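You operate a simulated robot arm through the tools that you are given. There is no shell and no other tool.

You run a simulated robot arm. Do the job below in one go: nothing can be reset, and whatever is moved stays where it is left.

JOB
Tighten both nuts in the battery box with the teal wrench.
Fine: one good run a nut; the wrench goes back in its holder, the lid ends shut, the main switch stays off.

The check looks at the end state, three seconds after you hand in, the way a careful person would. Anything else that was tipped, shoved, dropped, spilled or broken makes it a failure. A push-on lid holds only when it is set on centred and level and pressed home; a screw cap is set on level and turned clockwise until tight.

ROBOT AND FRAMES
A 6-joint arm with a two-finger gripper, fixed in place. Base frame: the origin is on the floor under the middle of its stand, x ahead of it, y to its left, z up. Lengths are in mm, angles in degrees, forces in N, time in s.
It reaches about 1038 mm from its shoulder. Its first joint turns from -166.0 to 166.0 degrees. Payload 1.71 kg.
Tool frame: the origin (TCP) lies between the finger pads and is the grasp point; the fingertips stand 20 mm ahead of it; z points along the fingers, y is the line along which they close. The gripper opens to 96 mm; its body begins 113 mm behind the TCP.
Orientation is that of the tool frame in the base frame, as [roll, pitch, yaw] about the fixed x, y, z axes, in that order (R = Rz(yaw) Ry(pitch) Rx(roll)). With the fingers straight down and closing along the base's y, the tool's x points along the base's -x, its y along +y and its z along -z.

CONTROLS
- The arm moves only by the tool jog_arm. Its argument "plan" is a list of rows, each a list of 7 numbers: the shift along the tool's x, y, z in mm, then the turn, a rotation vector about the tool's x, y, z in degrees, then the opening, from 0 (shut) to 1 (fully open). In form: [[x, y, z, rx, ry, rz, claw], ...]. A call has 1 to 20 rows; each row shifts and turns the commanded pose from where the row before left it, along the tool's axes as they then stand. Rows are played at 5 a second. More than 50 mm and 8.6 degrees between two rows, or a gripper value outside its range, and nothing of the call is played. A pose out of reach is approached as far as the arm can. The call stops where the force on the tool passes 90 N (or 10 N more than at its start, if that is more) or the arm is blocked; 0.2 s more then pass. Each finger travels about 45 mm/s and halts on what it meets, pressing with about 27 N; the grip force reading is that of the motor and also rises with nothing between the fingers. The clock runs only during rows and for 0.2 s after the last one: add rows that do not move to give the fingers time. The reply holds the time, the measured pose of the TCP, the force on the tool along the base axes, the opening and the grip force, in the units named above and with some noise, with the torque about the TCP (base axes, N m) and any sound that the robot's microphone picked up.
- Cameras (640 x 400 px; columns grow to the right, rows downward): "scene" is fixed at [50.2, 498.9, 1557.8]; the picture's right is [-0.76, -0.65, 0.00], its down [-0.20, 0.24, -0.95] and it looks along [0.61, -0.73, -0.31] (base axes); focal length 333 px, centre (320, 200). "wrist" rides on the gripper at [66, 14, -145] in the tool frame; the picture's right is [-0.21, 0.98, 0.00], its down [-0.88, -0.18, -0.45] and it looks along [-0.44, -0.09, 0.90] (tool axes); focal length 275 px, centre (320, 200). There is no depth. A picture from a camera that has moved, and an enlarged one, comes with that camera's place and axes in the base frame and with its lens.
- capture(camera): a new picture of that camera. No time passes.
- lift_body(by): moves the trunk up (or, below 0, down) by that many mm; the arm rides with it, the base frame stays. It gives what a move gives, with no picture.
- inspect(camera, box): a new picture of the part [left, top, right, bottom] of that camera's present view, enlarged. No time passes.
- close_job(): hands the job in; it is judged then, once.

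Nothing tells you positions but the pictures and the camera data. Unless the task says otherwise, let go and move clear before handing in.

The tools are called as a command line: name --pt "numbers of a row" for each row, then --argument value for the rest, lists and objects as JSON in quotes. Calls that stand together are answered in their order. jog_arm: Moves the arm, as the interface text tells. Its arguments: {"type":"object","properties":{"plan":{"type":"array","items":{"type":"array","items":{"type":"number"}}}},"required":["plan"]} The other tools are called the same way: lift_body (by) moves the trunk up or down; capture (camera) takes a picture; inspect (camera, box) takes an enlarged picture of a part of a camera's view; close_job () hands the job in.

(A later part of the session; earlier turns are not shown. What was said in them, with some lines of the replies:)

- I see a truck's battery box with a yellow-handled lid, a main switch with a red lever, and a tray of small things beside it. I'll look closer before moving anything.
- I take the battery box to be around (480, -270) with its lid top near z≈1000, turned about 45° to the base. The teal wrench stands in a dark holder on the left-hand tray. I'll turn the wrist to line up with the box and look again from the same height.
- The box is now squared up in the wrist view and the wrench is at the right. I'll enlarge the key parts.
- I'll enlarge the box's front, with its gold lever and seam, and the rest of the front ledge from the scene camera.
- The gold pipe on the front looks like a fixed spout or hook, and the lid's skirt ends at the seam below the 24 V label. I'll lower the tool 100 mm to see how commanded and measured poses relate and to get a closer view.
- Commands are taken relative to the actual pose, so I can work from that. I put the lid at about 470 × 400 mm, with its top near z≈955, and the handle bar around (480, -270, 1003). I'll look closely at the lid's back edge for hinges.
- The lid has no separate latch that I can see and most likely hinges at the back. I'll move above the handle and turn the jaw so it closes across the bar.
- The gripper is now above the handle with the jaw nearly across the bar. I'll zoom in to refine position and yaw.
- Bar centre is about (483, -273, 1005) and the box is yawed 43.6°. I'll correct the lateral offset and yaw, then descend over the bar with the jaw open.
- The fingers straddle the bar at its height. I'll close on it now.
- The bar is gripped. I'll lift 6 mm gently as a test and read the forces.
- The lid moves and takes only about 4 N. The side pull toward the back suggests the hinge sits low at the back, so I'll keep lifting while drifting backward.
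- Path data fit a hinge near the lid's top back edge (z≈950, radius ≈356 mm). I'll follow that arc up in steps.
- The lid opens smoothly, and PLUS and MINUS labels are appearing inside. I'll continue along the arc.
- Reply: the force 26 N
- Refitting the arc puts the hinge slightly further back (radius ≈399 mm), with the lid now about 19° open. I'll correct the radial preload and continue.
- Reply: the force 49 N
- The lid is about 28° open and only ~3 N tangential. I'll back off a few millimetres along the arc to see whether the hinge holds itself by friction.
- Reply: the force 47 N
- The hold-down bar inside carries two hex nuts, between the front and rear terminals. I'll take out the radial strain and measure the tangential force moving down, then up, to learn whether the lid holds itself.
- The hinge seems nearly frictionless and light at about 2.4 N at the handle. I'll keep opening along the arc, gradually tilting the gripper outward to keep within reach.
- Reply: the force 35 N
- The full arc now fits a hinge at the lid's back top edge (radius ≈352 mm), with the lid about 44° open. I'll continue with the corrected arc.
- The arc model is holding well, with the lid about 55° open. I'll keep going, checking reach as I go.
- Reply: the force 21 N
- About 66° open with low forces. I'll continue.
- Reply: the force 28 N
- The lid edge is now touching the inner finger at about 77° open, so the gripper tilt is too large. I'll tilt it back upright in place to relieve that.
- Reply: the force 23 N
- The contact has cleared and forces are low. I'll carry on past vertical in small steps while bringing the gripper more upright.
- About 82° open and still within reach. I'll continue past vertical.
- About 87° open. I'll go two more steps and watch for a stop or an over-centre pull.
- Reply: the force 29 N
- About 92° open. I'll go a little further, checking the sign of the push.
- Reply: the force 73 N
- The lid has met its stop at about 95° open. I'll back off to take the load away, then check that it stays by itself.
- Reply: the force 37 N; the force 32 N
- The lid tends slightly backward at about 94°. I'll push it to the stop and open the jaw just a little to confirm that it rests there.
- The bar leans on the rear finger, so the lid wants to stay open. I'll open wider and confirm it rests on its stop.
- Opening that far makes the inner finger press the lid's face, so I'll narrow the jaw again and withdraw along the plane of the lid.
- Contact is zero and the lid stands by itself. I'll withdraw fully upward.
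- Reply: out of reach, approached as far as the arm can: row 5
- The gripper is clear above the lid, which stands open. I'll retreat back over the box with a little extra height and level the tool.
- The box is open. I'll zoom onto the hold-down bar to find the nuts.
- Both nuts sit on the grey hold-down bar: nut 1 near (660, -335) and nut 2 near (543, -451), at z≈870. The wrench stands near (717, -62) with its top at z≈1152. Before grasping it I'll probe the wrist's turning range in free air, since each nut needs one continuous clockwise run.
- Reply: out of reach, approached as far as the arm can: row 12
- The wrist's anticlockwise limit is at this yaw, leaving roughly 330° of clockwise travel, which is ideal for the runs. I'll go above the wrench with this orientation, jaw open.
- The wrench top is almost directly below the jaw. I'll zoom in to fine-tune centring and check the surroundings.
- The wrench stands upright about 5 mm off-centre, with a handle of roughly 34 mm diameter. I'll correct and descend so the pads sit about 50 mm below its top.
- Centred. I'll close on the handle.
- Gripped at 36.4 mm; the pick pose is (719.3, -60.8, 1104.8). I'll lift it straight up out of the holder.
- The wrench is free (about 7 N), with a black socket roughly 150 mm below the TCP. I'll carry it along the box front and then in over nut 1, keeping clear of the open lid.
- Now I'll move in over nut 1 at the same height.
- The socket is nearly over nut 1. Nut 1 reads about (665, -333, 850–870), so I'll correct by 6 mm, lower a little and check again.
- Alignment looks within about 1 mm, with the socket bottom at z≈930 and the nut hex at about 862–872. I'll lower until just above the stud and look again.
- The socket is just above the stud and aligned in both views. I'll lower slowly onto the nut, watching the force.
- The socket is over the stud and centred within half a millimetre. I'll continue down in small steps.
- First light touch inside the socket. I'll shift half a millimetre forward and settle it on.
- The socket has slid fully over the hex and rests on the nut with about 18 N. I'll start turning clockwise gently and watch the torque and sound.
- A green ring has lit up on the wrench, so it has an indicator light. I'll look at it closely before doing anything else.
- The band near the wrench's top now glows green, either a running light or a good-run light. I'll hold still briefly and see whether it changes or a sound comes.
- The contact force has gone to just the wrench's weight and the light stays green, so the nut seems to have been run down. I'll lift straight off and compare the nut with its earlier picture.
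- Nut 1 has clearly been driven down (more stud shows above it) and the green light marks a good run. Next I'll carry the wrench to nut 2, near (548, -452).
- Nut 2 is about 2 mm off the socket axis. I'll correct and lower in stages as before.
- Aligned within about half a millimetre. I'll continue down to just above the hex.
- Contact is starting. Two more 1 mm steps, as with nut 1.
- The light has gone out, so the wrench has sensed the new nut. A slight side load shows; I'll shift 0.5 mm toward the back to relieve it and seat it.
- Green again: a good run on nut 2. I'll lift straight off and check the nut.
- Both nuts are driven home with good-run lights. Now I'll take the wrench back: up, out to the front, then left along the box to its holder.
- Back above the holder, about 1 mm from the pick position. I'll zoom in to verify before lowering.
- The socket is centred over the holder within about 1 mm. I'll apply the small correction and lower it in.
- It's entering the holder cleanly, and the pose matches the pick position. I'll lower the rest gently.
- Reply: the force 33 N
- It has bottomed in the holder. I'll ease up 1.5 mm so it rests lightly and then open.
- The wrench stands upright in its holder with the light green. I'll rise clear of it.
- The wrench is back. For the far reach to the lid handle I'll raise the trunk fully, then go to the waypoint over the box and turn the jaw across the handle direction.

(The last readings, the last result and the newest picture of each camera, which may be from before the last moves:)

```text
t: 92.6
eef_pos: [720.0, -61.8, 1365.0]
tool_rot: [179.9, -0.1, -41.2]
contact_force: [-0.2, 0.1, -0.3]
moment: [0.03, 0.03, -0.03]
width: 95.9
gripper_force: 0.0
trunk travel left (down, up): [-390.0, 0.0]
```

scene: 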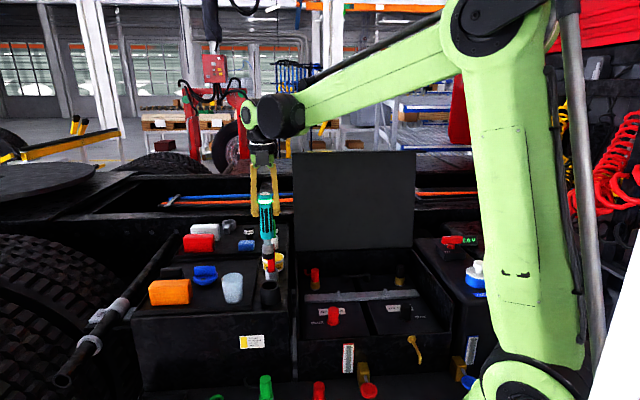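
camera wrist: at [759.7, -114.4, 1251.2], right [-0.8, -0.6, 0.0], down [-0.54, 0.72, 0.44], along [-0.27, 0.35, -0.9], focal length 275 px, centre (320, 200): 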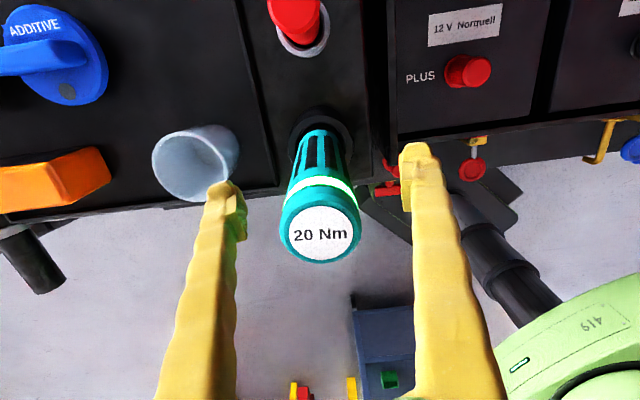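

jog_arm --pt "0 0 0 0 0 7.92 1" --pt "0 0 0 0 0 7.92 1" --pt "0 0 0 0 0 7.92 0.8" --pt "0 0 0 0 0 7.92 0.6" --pt "0 0 0 0 0 7.92 0.5" --pt "0 0 0 0 0 7.92 0.4" --pt "0 0 0 0 0 7.92 0.3" --pt "0 0 0 0 0 7.92 0.3" --pt "0 0 0 0 0 7.92 0.3" --pt "0 0 0 0 0 7.92 0.3" --pt "0 0 0 0 0 7.92 0.3" --pt "0 0 0 0 0 7.92 0.3" --pt "0 0 0 0 0 0 0.3"

jog_arm --pt "39.4 -8.6 -10.6 0 0 0 0.3" --pt "39.4 -8.6 -10.6 0 0 0 0.3" --pt "39.4 -8.6 -10.6 0 0 0 0.3" --pt "39.4 -8.6 -10.6 0 0 0 0.3" --pt "39.4 -8.6 -10.6 0 0 0 0.3" --pt "39.4 -8.6 -10.6 0 0 0 0.3" --pt "39.4 -8.6 -10.6 0 0 0 0.3" --pt "39.4 -8.6 -10.6 0 0 0 0.3" --pt "0 0 0 0 0 0 0.3"

capture --camera "wrist"

capture --camera "scene"

```text
t: 95.4
eef_pos: [719.9, -61.3, 1367.6]
tool_rot: [180.0, -0.1, -136.3]
contact_force: [0.0, -0.4, -0.6]
moment: [-0.01, -0.01, 0.03]
width: 28.8
gripper_force: 0.1
trunk travel left (down, up): [-390.0, 0.0]
```

```text
t: 97.4
eef_pos: [538.1, -329.8, 1449.9]
tool_rot: [-180.0, -0.2, -136.2]
contact_force: [-0.2, 0.3, 0.2]
moment: [0.0, 0.0, -0.01]
width: 28.9
gripper_force: 0.0
trunk travel left (down, up): [-390.0, 0.0]
```

```text
taken
camera wrist: at [482.5, -364.8, 1596.0], right [-0.53, 0.85, 0.0], down [0.76, 0.47, 0.44], along [0.38, 0.23, -0.9], focal length 275 px, centre (320, 200)
```

wrist: 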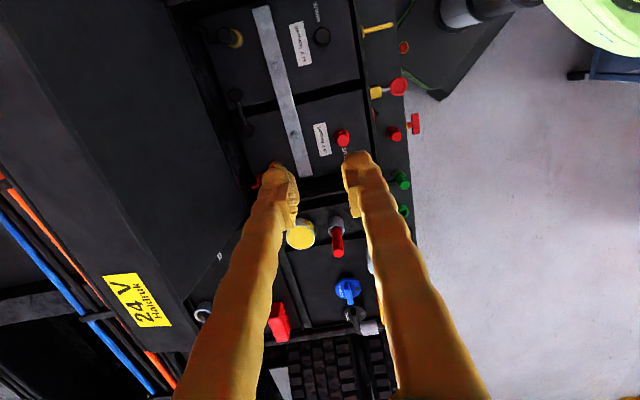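

```text
taken
```

scene: 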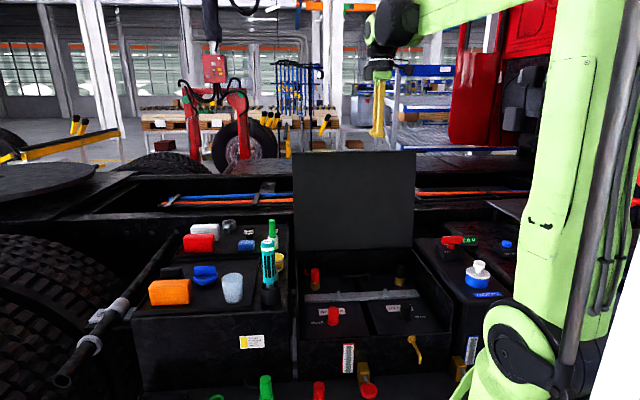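

I'm at the waypoint over the box with the jaw across the handle direction. Next I'll reach back over the standing lid, staying above its top edge, to sit above the handle.

jog_arm --pt "0 -44 4 1 0 0 0.3" --pt "0 -43.9 4.8 1 0 0 0.3" --pt "0 -43.8 5.5 1 0 0 0.3" --pt "0 -43.7 6.3 1 0 0 0.3" --pt "0 -43.6 7.1 1 0 0 0.3" --pt "0 -43.5 7.8 1 0 0 0.3" --pt "0 -43.3 8.6 1 0 0 0.3" --pt "0 -43.2 9.3 1 0 0 0.3" --pt "0 0 0 0 0 0 0.3"

capture --camera "wrist"

capture --camera "scene"

```text
t: 99.4
eef_pos: [783.9, -581.4, 1418.5]
tool_rot: [-171.9, -0.1, -136.2]
contact_force: [0.7, -1.3, -0.6]
moment: [0.03, 0.03, -0.03]
width: 28.6
gripper_force: 0.0
trunk travel left (down, up): [-390.0, 0.0]
```

```text
taken
camera wrist: at [713.7, -603.9, 1559.9], right [-0.52, 0.84, -0.14], down [0.72, 0.52, 0.46], along [0.46, 0.14, -0.88], focal length 275 px, centre (320, 200)
```

wrist: 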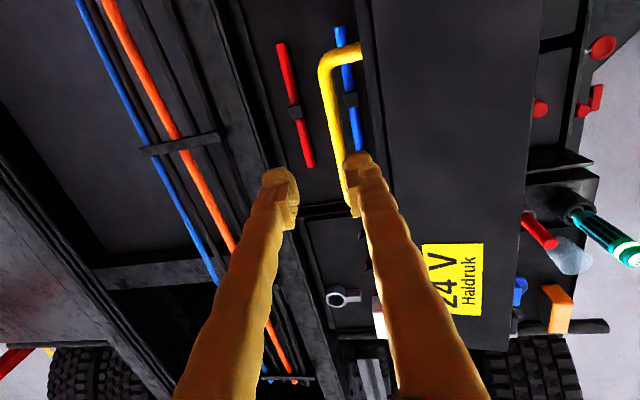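

```text
taken
```

scene: 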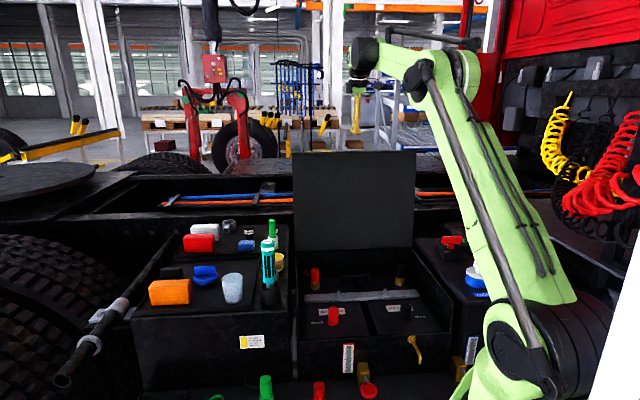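

Within reach. I'll bring the gripper close to parallel with the lid, then see exactly where the bar lies relative to the jaw.

jog_arm --pt "0 0 0 -3 0 0 0.3" --pt "0 0 0 -3 0 0 0.3" --pt "0 0 0 0 0 0 0.3"

inspect --camera "wrist" --box '[240, 0, 440, 240]'

```text
t: 100.2
eef_pos: [784.1, -583.1, 1419.1]
tool_rot: [-178.1, -0.2, -136.2]
contact_force: [1.1, 0.1, -0.1]
moment: [0.03, 0.0, 0.02]
width: 29.1
gripper_force: 0.0
trunk travel left (down, up): [-390.0, 0.0]
```

```text
1.67 times, centred on (340, 120) of wrist
camera zoom: at [724.1, -614.2, 1562.9], right [-0.53, 0.85, -0.03], down [0.75, 0.49, 0.45], along [0.4, 0.21, -0.89], focal length 459 px, centre (287, 333)
```

zoom: 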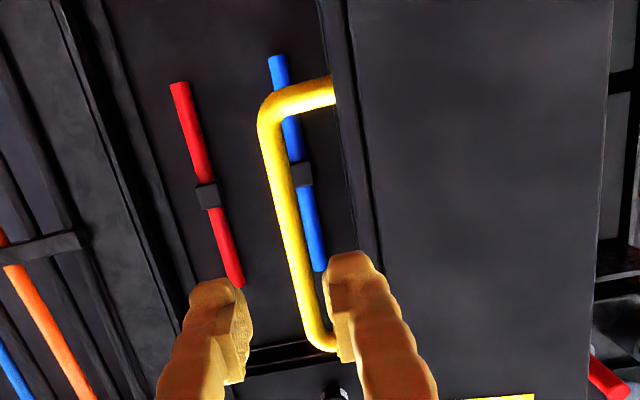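

The bar lies exactly on the jaw's centre line. I'll descend along the fingers in stages.

jog_arm --pt "0 0 25 0 0 0 0.3" --pt "0 0 25 0 0 0 0.3" --pt "0 0 20 0 0 0 0.3" --pt "0 0 0 0 0 0 0.3"

inspect --camera "wrist" --box '[240, 40, 440, 280]'

```text
t: 101.2
eef_pos: [785.1, -583.8, 1350.2]
tool_rot: [-177.9, -0.1, -136.3]
contact_force: [0.5, 0.0, 1.1]
moment: [-0.01, -0.02, 0.01]
width: 28.6
gripper_force: 0.1
trunk travel left (down, up): [-390.0, 0.0]
```

```text
1.67 times, centred on (340, 160) of wrist
camera zoom: at [725.2, -616.1, 1493.5], right [-0.53, 0.85, -0.03], down [0.75, 0.49, 0.45], along [0.4, 0.21, -0.89], focal length 459 px, centre (287, 267)
```

zoom: 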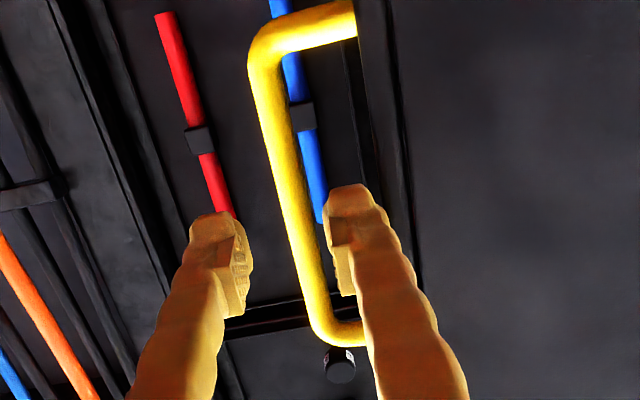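

jog_arm --pt "0 1.5 20 0 0 0 0.3" --pt "0 0 15 0 0 0 0.3" --pt "0 0 0 0 0 0 0.3"

inspect --camera "wrist" --box '[240, 60, 440, 300]'

```text
t: 102.0
eef_pos: [784.9, -583.6, 1315.4]
tool_rot: [-178.0, -0.1, -136.2]
contact_force: [0.0, 0.3, 0.1]
moment: [-0.01, -0.01, 0.01]
width: 29.0
gripper_force: 0.1
trunk travel left (down, up): [-390.0, 0.0]
```

```text
1.67 times, centred on (340, 180) of wrist
camera zoom: at [724.9, -616.2, 1458.6], right [-0.53, 0.85, -0.03], down [0.75, 0.49, 0.45], along [0.4, 0.21, -0.89], focal length 459 px, centre (287, 233)
```

zoom: 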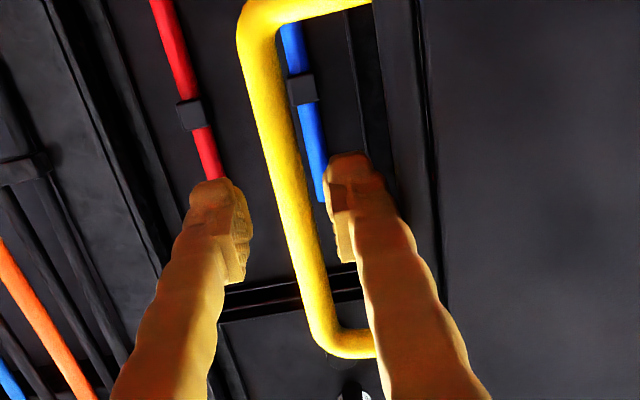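

jog_arm --pt "0 1 12 0 0 0 0.3" --pt "0 0 12 0 0 0 0.3" --pt "0 0 0 0 0 0 0.3"

inspect --camera "wrist" --box '[240, 80, 440, 320]'

```text
t: 102.8
eef_pos: [785.0, -585.3, 1291.5]
tool_rot: [-178.0, -0.2, -136.2]
contact_force: [-0.7, 0.0, 0.0]
moment: [0.02, 0.01, 0.0]
width: 28.8
gripper_force: 0.0
trunk travel left (down, up): [-390.0, 0.0]
```

```text
1.67 times, centred on (340, 200) of wrist
camera zoom: at [724.6, -616.1, 1434.7], right [-0.53, 0.85, -0.03], down [0.75, 0.49, 0.45], along [0.4, 0.21, -0.89], focal length 459 px, centre (287, 200)
```

zoom: 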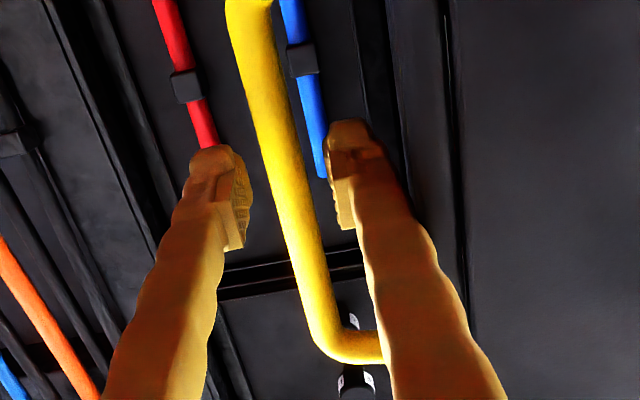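

The bar sits centred between the pads. I'll close on it.

jog_arm --pt "0 0 0 0 0 0 0.15" --pt "0 0 0 0 0 0 0" --pt "0 0 0 0 0 0 0" --pt "0 0 0 0 0 0 0" --pt "0 0 0 0 0 0 0"

inspect --camera "wrist" --box '[240, 80, 440, 320]'

```text
t: 104.0
eef_pos: [783.8, -583.0, 1290.6]
tool_rot: [-178.1, -0.3, -136.2]
contact_force: [-29.8, 25.0, -33.6]
moment: [0.16, 0.21, 0.41]
width: 10.0
gripper_force: 35.4
trunk travel left (down, up): [-390.0, 0.0]
```

```text
1.67 times, centred on (340, 200) of wrist
camera zoom: at [723.8, -615.1, 1434.8], right [-0.53, 0.85, -0.03], down [0.75, 0.49, 0.45], along [0.4, 0.21, -0.89], focal length 459 px, centre (287, 200)
```

zoom: 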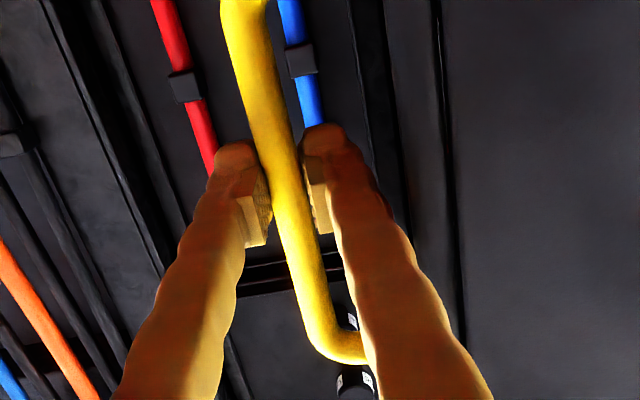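

The handle is gripped again. I'll now bring the lid forward along the same arc in small steps, starting with the part past vertical.

jog_arm --pt "0 14.0 -2.1 0 0 0 0" --pt "0 14.0 -2.1 0 0 0 0" --pt "0 14.9 -3.1 0 0 0 0" --pt "0 14.9 -3.1 0 0 0 0" --pt "0 0 0 0 0 0 0"

capture --camera "scene"

```text
t: 105.2
eef_pos: [743.3, -543.2, 1299.9]
tool_rot: [-177.9, -0.1, -136.2]
contact_force: [-1.5, -4.1, 16.0]
moment: [-0.07, 0.03, 0.33]
width: 9.3
gripper_force: 35.0
trunk travel left (down, up): [-390.0, 0.0]
```

```text
taken
```

scene: 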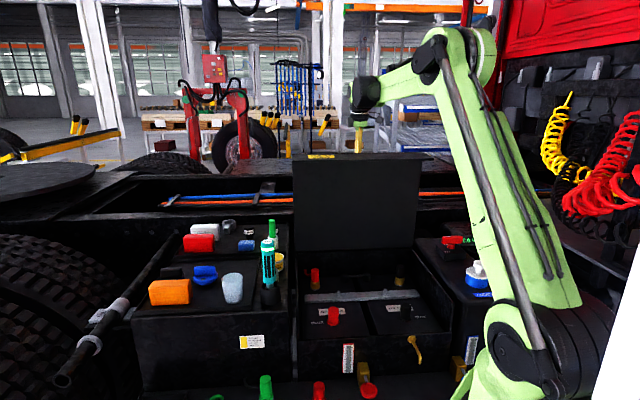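

jog_arm --pt "0 15.2 -2.0 0 0 0 0" --pt "0 15.2 -2.0 0 0 0 0" --pt "0 15.3 -0.2 0 0 0 0" --pt "0 15.3 -0.2 0 0 0 0" --pt "0 15.26 1.4 0 0 0 0" --pt "0 15.26 1.4 0 0 0 0" --pt "0 0 0 0 0 0 0"

```text
t: 106.8
eef_pos: [678.5, -479.2, 1297.6]
tool_rot: [-178.0, -0.1, -136.1]
contact_force: [-16.2, -16.5, -11.5]
moment: [-0.22, 0.26, 0.28]
width: 9.3
gripper_force: 35.1
trunk travel left (down, up): [-390.0, 0.0]
```

jog_arm --pt "0.8 15.06 3.0 0 0 0 0" --pt "0.8 15.06 3.0 0 0 0 0" --pt "0.3 14.84 3.8 0 0 0 0" --pt "0.3 14.84 3.8 0 0 0 0" --pt "0 14.49 5.1 0 0 0 0" --pt "0 14.49 5.1 0 0 0 0" --pt "0 0 0 0 0 0 0"

capture --camera "scene"

```text
t: 108.4
eef_pos: [618.6, -416.4, 1270.2]
tool_rot: [-178.0, -0.1, -136.2]
contact_force: [-7.4, -11.3, -9.9]
moment: [0.04, 0.0, 0.32]
width: 9.4
gripper_force: 34.8
trunk travel left (down, up): [-390.0, 0.0]
```

```text
taken
```

scene: 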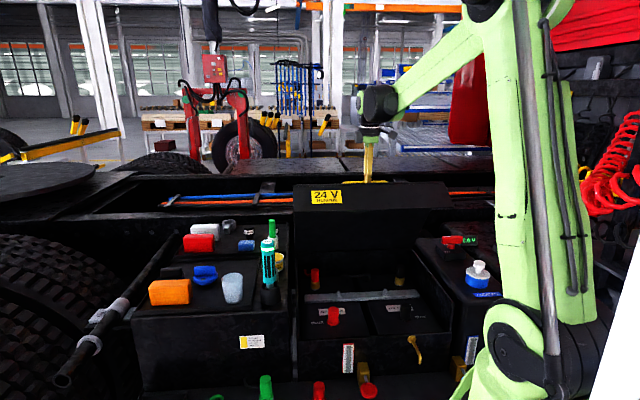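

jog_arm --pt "0.5 13.98 6.7 0 0 0 0" --pt "0.5 13.98 6.5 0 0 0 0" --pt "0 13.42 7.6 0 0 0 0" --pt "0 13.42 7.6 0 0 0 0" --pt "0 12.62 8.9 0 0 0 0" --pt "0 12.62 8.9 0 0 0 0" --pt "0 0 0 0 0 0 0"

```text
t: 110.0
eef_pos: [562.8, -358.9, 1221.7]
tool_rot: [-178.0, -0.1, -136.2]
contact_force: [-2.8, -13.0, -7.2]
moment: [-0.02, -0.05, 0.33]
width: 9.4
gripper_force: 34.0
trunk travel left (down, up): [-390.0, 0.0]
```

jog_arm --pt "0.5 11.76 10 0 0 0 0" --pt "0.5 11.76 10 0 0 0 0" --pt "0 10.79 11 0 0 0 0" --pt "0 10.79 11 0 0 0 0" --pt "0 9.38 12.2 0 0 0 0" --pt "0 9.38 12.2 0 0 0 0" --pt "0 0 0 0 0 0 0"

capture --camera "scene"

```text
t: 111.6
eef_pos: [518.6, -316.8, 1152.6]
tool_rot: [-178.0, 0.0, -136.3]
contact_force: [-5.6, -14.0, -4.1]
moment: [-0.26, 0.21, 0.37]
width: 9.4
gripper_force: 34.8
trunk travel left (down, up): [-390.0, 0.0]
```

```text
taken
```

scene: 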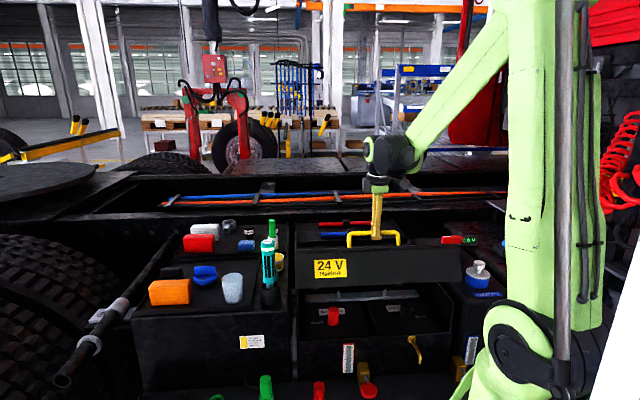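

jog_arm --pt "0.5 8.26 12.9 0 0 0 0" --pt "0.5 8.26 12.9 0 0 0 0" --pt "0 7.18 13.5 0 0 0 0" --pt "0 7.18 13.5 0 0 0 0" --pt "0 6.0 14 0 0 0 0" --pt "0 6.0 14 0 0 0 0" --pt "0 0 0 0 0 0 0"

```text
t: 113.2
eef_pos: [492.2, -287.8, 1069.6]
tool_rot: [-177.9, -0.1, -136.2]
contact_force: [-7.4, -7.0, -4.1]
moment: [-0.04, 0.03, 0.46]
width: 9.6
gripper_force: 35.1
trunk travel left (down, up): [-390.0, 0.0]
```

jog_arm --pt "0.3 4.9 14.4 0 0 0 0" --pt "0.3 4.9 14.4 0 0 0 0" --pt "0 2.7 10 0 0 0 0" --pt "0 2.7 10 0 0 0 0" --pt "0 0 0 0 0 0 0"

inspect --camera "scene" --box '[280, 220, 470, 370]'

```text
t: 114.4
eef_pos: [482.8, -277.3, 1020.4]
tool_rot: [-178.0, -0.1, -136.2]
contact_force: [3.3, -8.3, -3.8]
moment: [-0.03, -0.04, 0.48]
width: 9.5
gripper_force: 35.4
trunk travel left (down, up): [-390.0, 0.0]
```

```text
2.67 times, centred on (375, 295) of scene
camera zoom: at [50.2, 498.9, 1557.8], right [-0.76, -0.65, 0.0], down [-0.2, 0.24, -0.95], along [0.61, -0.73, -0.31], focal length 887 px, centre (173, -53)
```

zoom: 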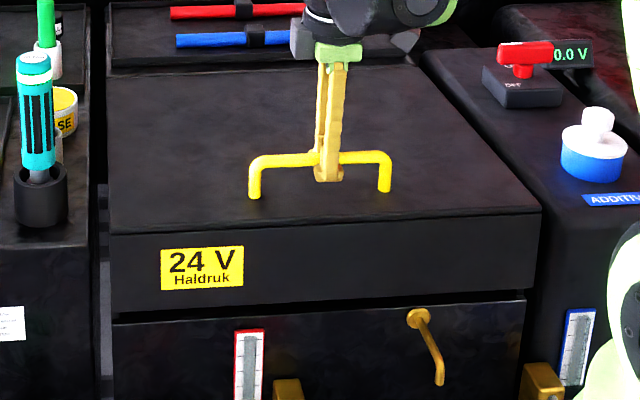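

Nearly shut, with about 15 mm to go. I'll lower the rest slowly.

jog_arm --pt "0 0.4 3.5 0 0 0 0" --pt "0 0.4 3.5 0 0 0 0" --pt "0 0.4 3 0 0 0 0" --pt "0 0.4 2.5 0 0 0 0" --pt "0 0 0 0 0 0 0"

inspect --camera "scene" --box '[280, 290, 460, 370]'

```text
t: 115.6
eef_pos: [479.9, -276.6, 1009.5]
tool_rot: [-178.0, -0.1, -136.3]
contact_force: [-1.5, 0.9, -2.8]
moment: [0.0, 0.02, 0.5]
width: 9.1
gripper_force: 34.7
trunk travel left (down, up): [-390.0, 0.0]
```

```text
3.56 times, centred on (370, 330) of scene
camera zoom: at [50.2, 498.9, 1557.8], right [-0.76, -0.65, 0.0], down [-0.2, 0.24, -0.95], along [0.61, -0.73, -0.31], focal length 1183 px, centre (142, -262)
```

zoom: 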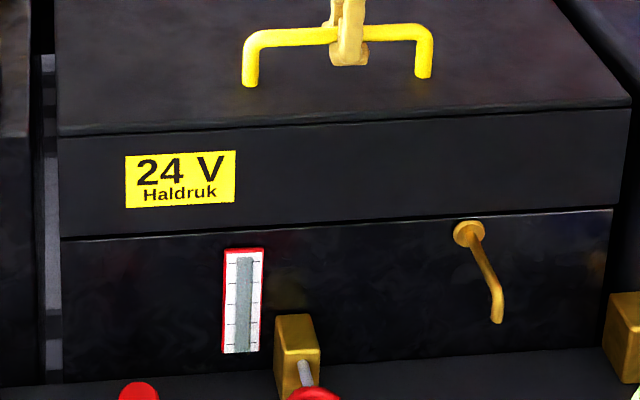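

jog_arm --pt "0 0.2 1.5 0 0 0 0" --pt "0 0.2 1.5 0 0 0 0" --pt "0 0.1 1 0 0 0 0" --pt "0 0 0 0 0 0 0"

inspect --camera "scene" --box '[280, 290, 460, 370]'

```text
t: 116.6
eef_pos: [479.0, -275.9, 1004.6]
tool_rot: [-178.0, 0.0, -136.2]
contact_force: [-0.3, 6.2, -2.6]
moment: [0.12, -0.09, 0.41]
width: 9.3
gripper_force: 34.7
trunk travel left (down, up): [-390.0, 0.0]
```

```text
3.56 times, centred on (370, 330) of scene
camera zoom: at [50.2, 498.9, 1557.8], right [-0.76, -0.65, 0.0], down [-0.2, 0.24, -0.95], along [0.61, -0.73, -0.31], focal length 1183 px, centre (142, -262)
```

zoom: 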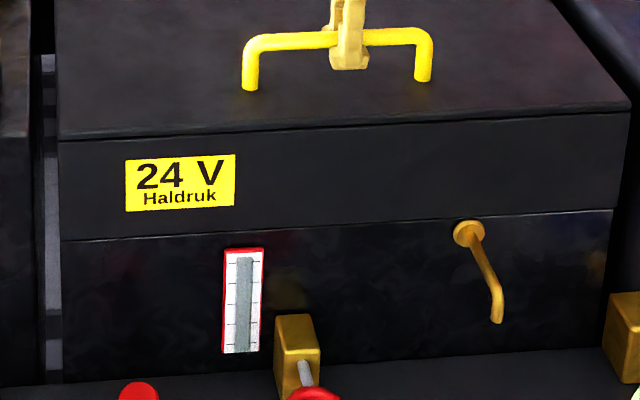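

jog_arm --pt "0 0 1 0 0 0 0" --pt "0 0 1 0 0 0 0" --pt "0 0 1 0 0 0 0" --pt "0 0 0 0 0 0 0"

inspect --camera "scene" --box '[280, 290, 460, 370]'

```text
t: 117.6
eef_pos: [481.0, -276.3, 1003.2]
tool_rot: [-177.9, -0.1, -136.2]
contact_force: [2.4, 4.6, 29.0]
moment: [0.0, 0.02, 0.44]
width: 9.5
gripper_force: 34.9
trunk travel left (down, up): [-390.0, 0.0]
```

```text
3.56 times, centred on (370, 330) of scene
camera zoom: at [50.2, 498.9, 1557.8], right [-0.76, -0.65, 0.0], down [-0.2, 0.24, -0.95], along [0.61, -0.73, -0.31], focal length 1183 px, centre (142, -262)
```

zoom: 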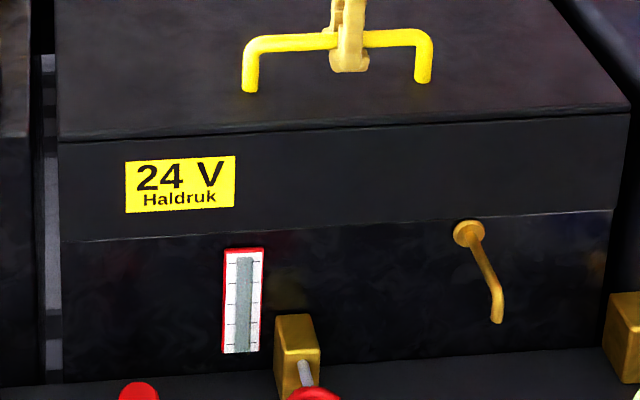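

The lid is seated and shut, taking 29 N on its rest. I'll ease the pressure, open the jaw and rise straight up.

jog_arm --pt "0 0 -1 0 0 0 0" --pt "0 0 -0.8 0 0 0 0" --pt "0 0 0 0 0 0 0.2" --pt "0 0 0 0 0 0 0.4" --pt "0 0 0 0 0 0 0.6" --pt "0 0 0 0 0 0 0.6" --pt "0 0 0 0 0 0 0.6" --pt "0 0 0 0 0 0 0.6"

capture --camera "wrist"

```text
t: 119.4
eef_pos: [481.4, -276.6, 1004.2]
tool_rot: [-178.0, -0.1, -136.3]
contact_force: [-0.6, -0.6, 0.2]
moment: [-0.01, 0.01, 0.0]
width: 57.4
gripper_force: 0.1
trunk travel left (down, up): [-390.0, 0.0]
```

```text
taken
camera wrist: at [420.8, -308.1, 1147.8], right [-0.53, 0.85, -0.03], down [0.75, 0.49, 0.45], along [0.4, 0.21, -0.89], focal length 275 px, centre (320, 200)
```

wrist: 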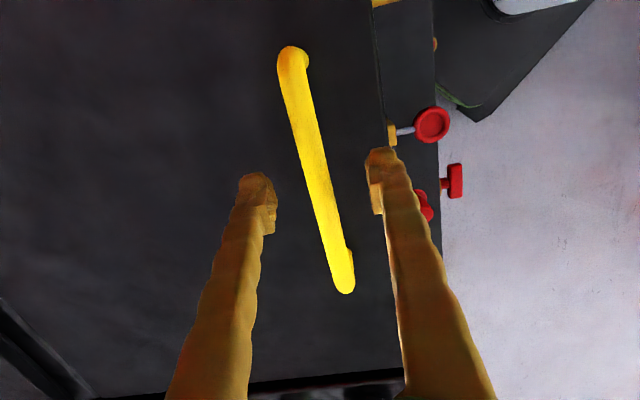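

Released, with no contact. I'll rise clear and check the final scene.

jog_arm --pt "0 0 -20 0 0 0 0.6" --pt "0 0 -40 0 0 0 0.6" --pt "0 0 -45 0 0 0 0.6" --pt "0 0 -45 0 0 0 0.6" --pt "0 0 -45 0 0 0 0.6" --pt "0 0 -45 0 0 0 0.6" --pt "0 0 -45 0 0 0 0.6" --pt "0 0 0 0 0 0 0.6" --pt "0 0 0 0 0 0 0.6"

capture --camera "scene"

capture --camera "wrist"

inspect --camera "scene" --box '[120, 200, 300, 320]'

inspect --camera "scene" --box '[290, 290, 460, 400]'

inspect --camera "scene" --box '[400, 200, 580, 320]'

```text
t: 121.4
eef_pos: [473.0, -269.2, 1287.4]
tool_rot: [-177.9, -0.2, -136.2]
contact_force: [0.3, 0.2, -0.3]
moment: [0.03, 0.02, -0.01]
width: 57.4
gripper_force: 0.0
trunk travel left (down, up): [-390.0, 0.0]
```

```text
taken
```

scene: 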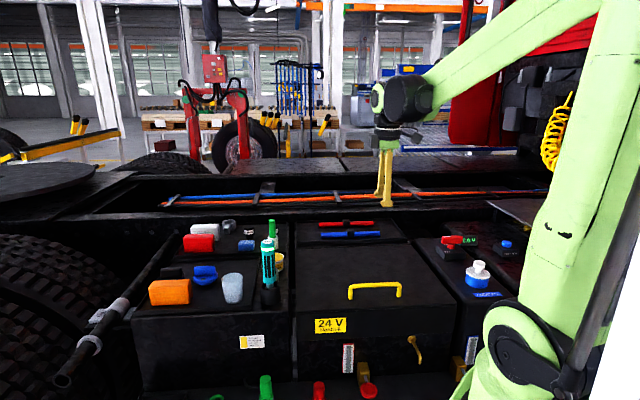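

```text
taken
camera wrist: at [414.0, -300.8, 1430.9], right [-0.53, 0.85, -0.03], down [0.75, 0.49, 0.45], along [0.4, 0.21, -0.89], focal length 275 px, centre (320, 200)
```

wrist: 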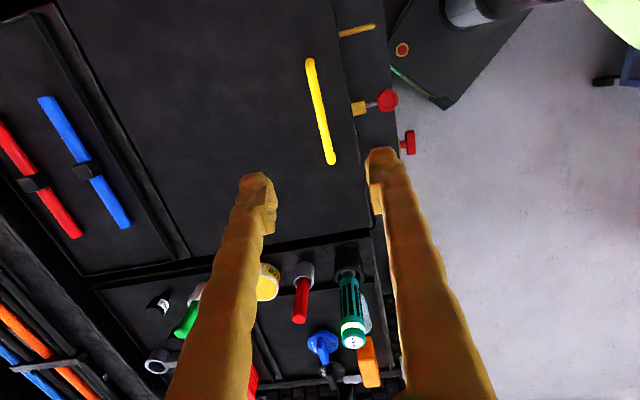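

```text
3.33 times, centred on (210, 260) of scene
camera zoom: at [50.2, 498.9, 1557.8], right [-0.76, -0.65, 0.0], down [-0.2, 0.24, -0.95], along [0.61, -0.73, -0.31], focal length 1109 px, centre (687, 0)
```

zoom: 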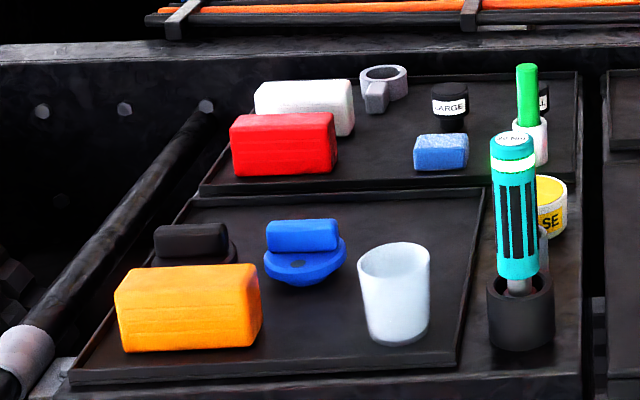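

```text
3.64 times, centred on (375, 345) of scene
camera zoom: at [50.2, 498.9, 1557.8], right [-0.76, -0.65, 0.0], down [-0.2, 0.24, -0.95], along [0.61, -0.73, -0.31], focal length 1210 px, centre (120, -327)
```

zoom: 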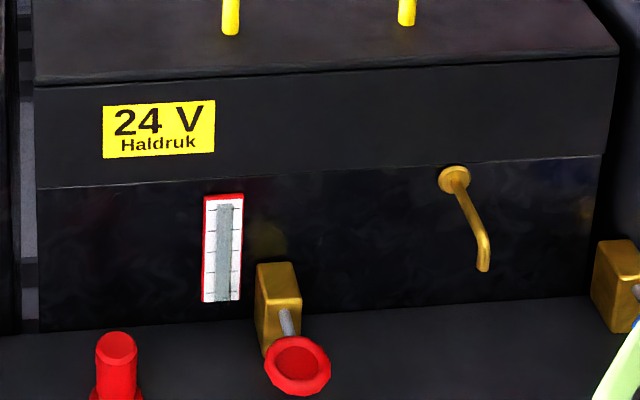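

```text
3.33 times, centred on (490, 260) of scene
camera zoom: at [50.2, 498.9, 1557.8], right [-0.76, -0.65, 0.0], down [-0.2, 0.24, -0.95], along [0.61, -0.73, -0.31], focal length 1109 px, centre (-247, 0)
```

zoom: 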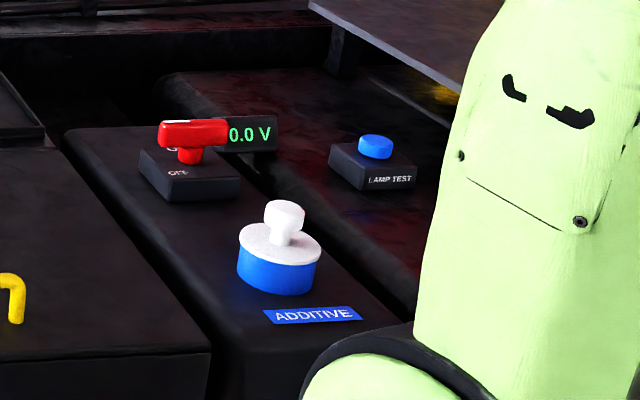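

Everything checks out: the lid is shut exactly as at the start, the wrench is upright in its holder showing its green light, the main switch is off at 0.0 V, and nothing else has moved. The gripper is clear, so I'm handing in.

close_job

```text
The job is handed in.
```

Both nuts on the battery hold-down bar are tightened, and I handed the job in with the scene as you asked.

- **Nuts:** each had one run. The wrench's green light came on both times, and both nuts now sit visibly lower on their studs. I took green to mean a good run. On nut 1 I also turned the wrench about 12° before I saw that it drives the nut by itself when pressed on. It showed green afterwards and I did not press it on again.
- **Wrench:** it stands upright in its holder, let go, still showing the green light.
- **Lid:** it is shut on its seat, and the seam looks the same as in the first pictures.
- **Main switch:** untouched, still off at 0.0 V.

Nothing else looks moved in the final pictures. The gripper is open and clear above the box, and the trunk is at the top of its travel because I raised it to reach the open lid.
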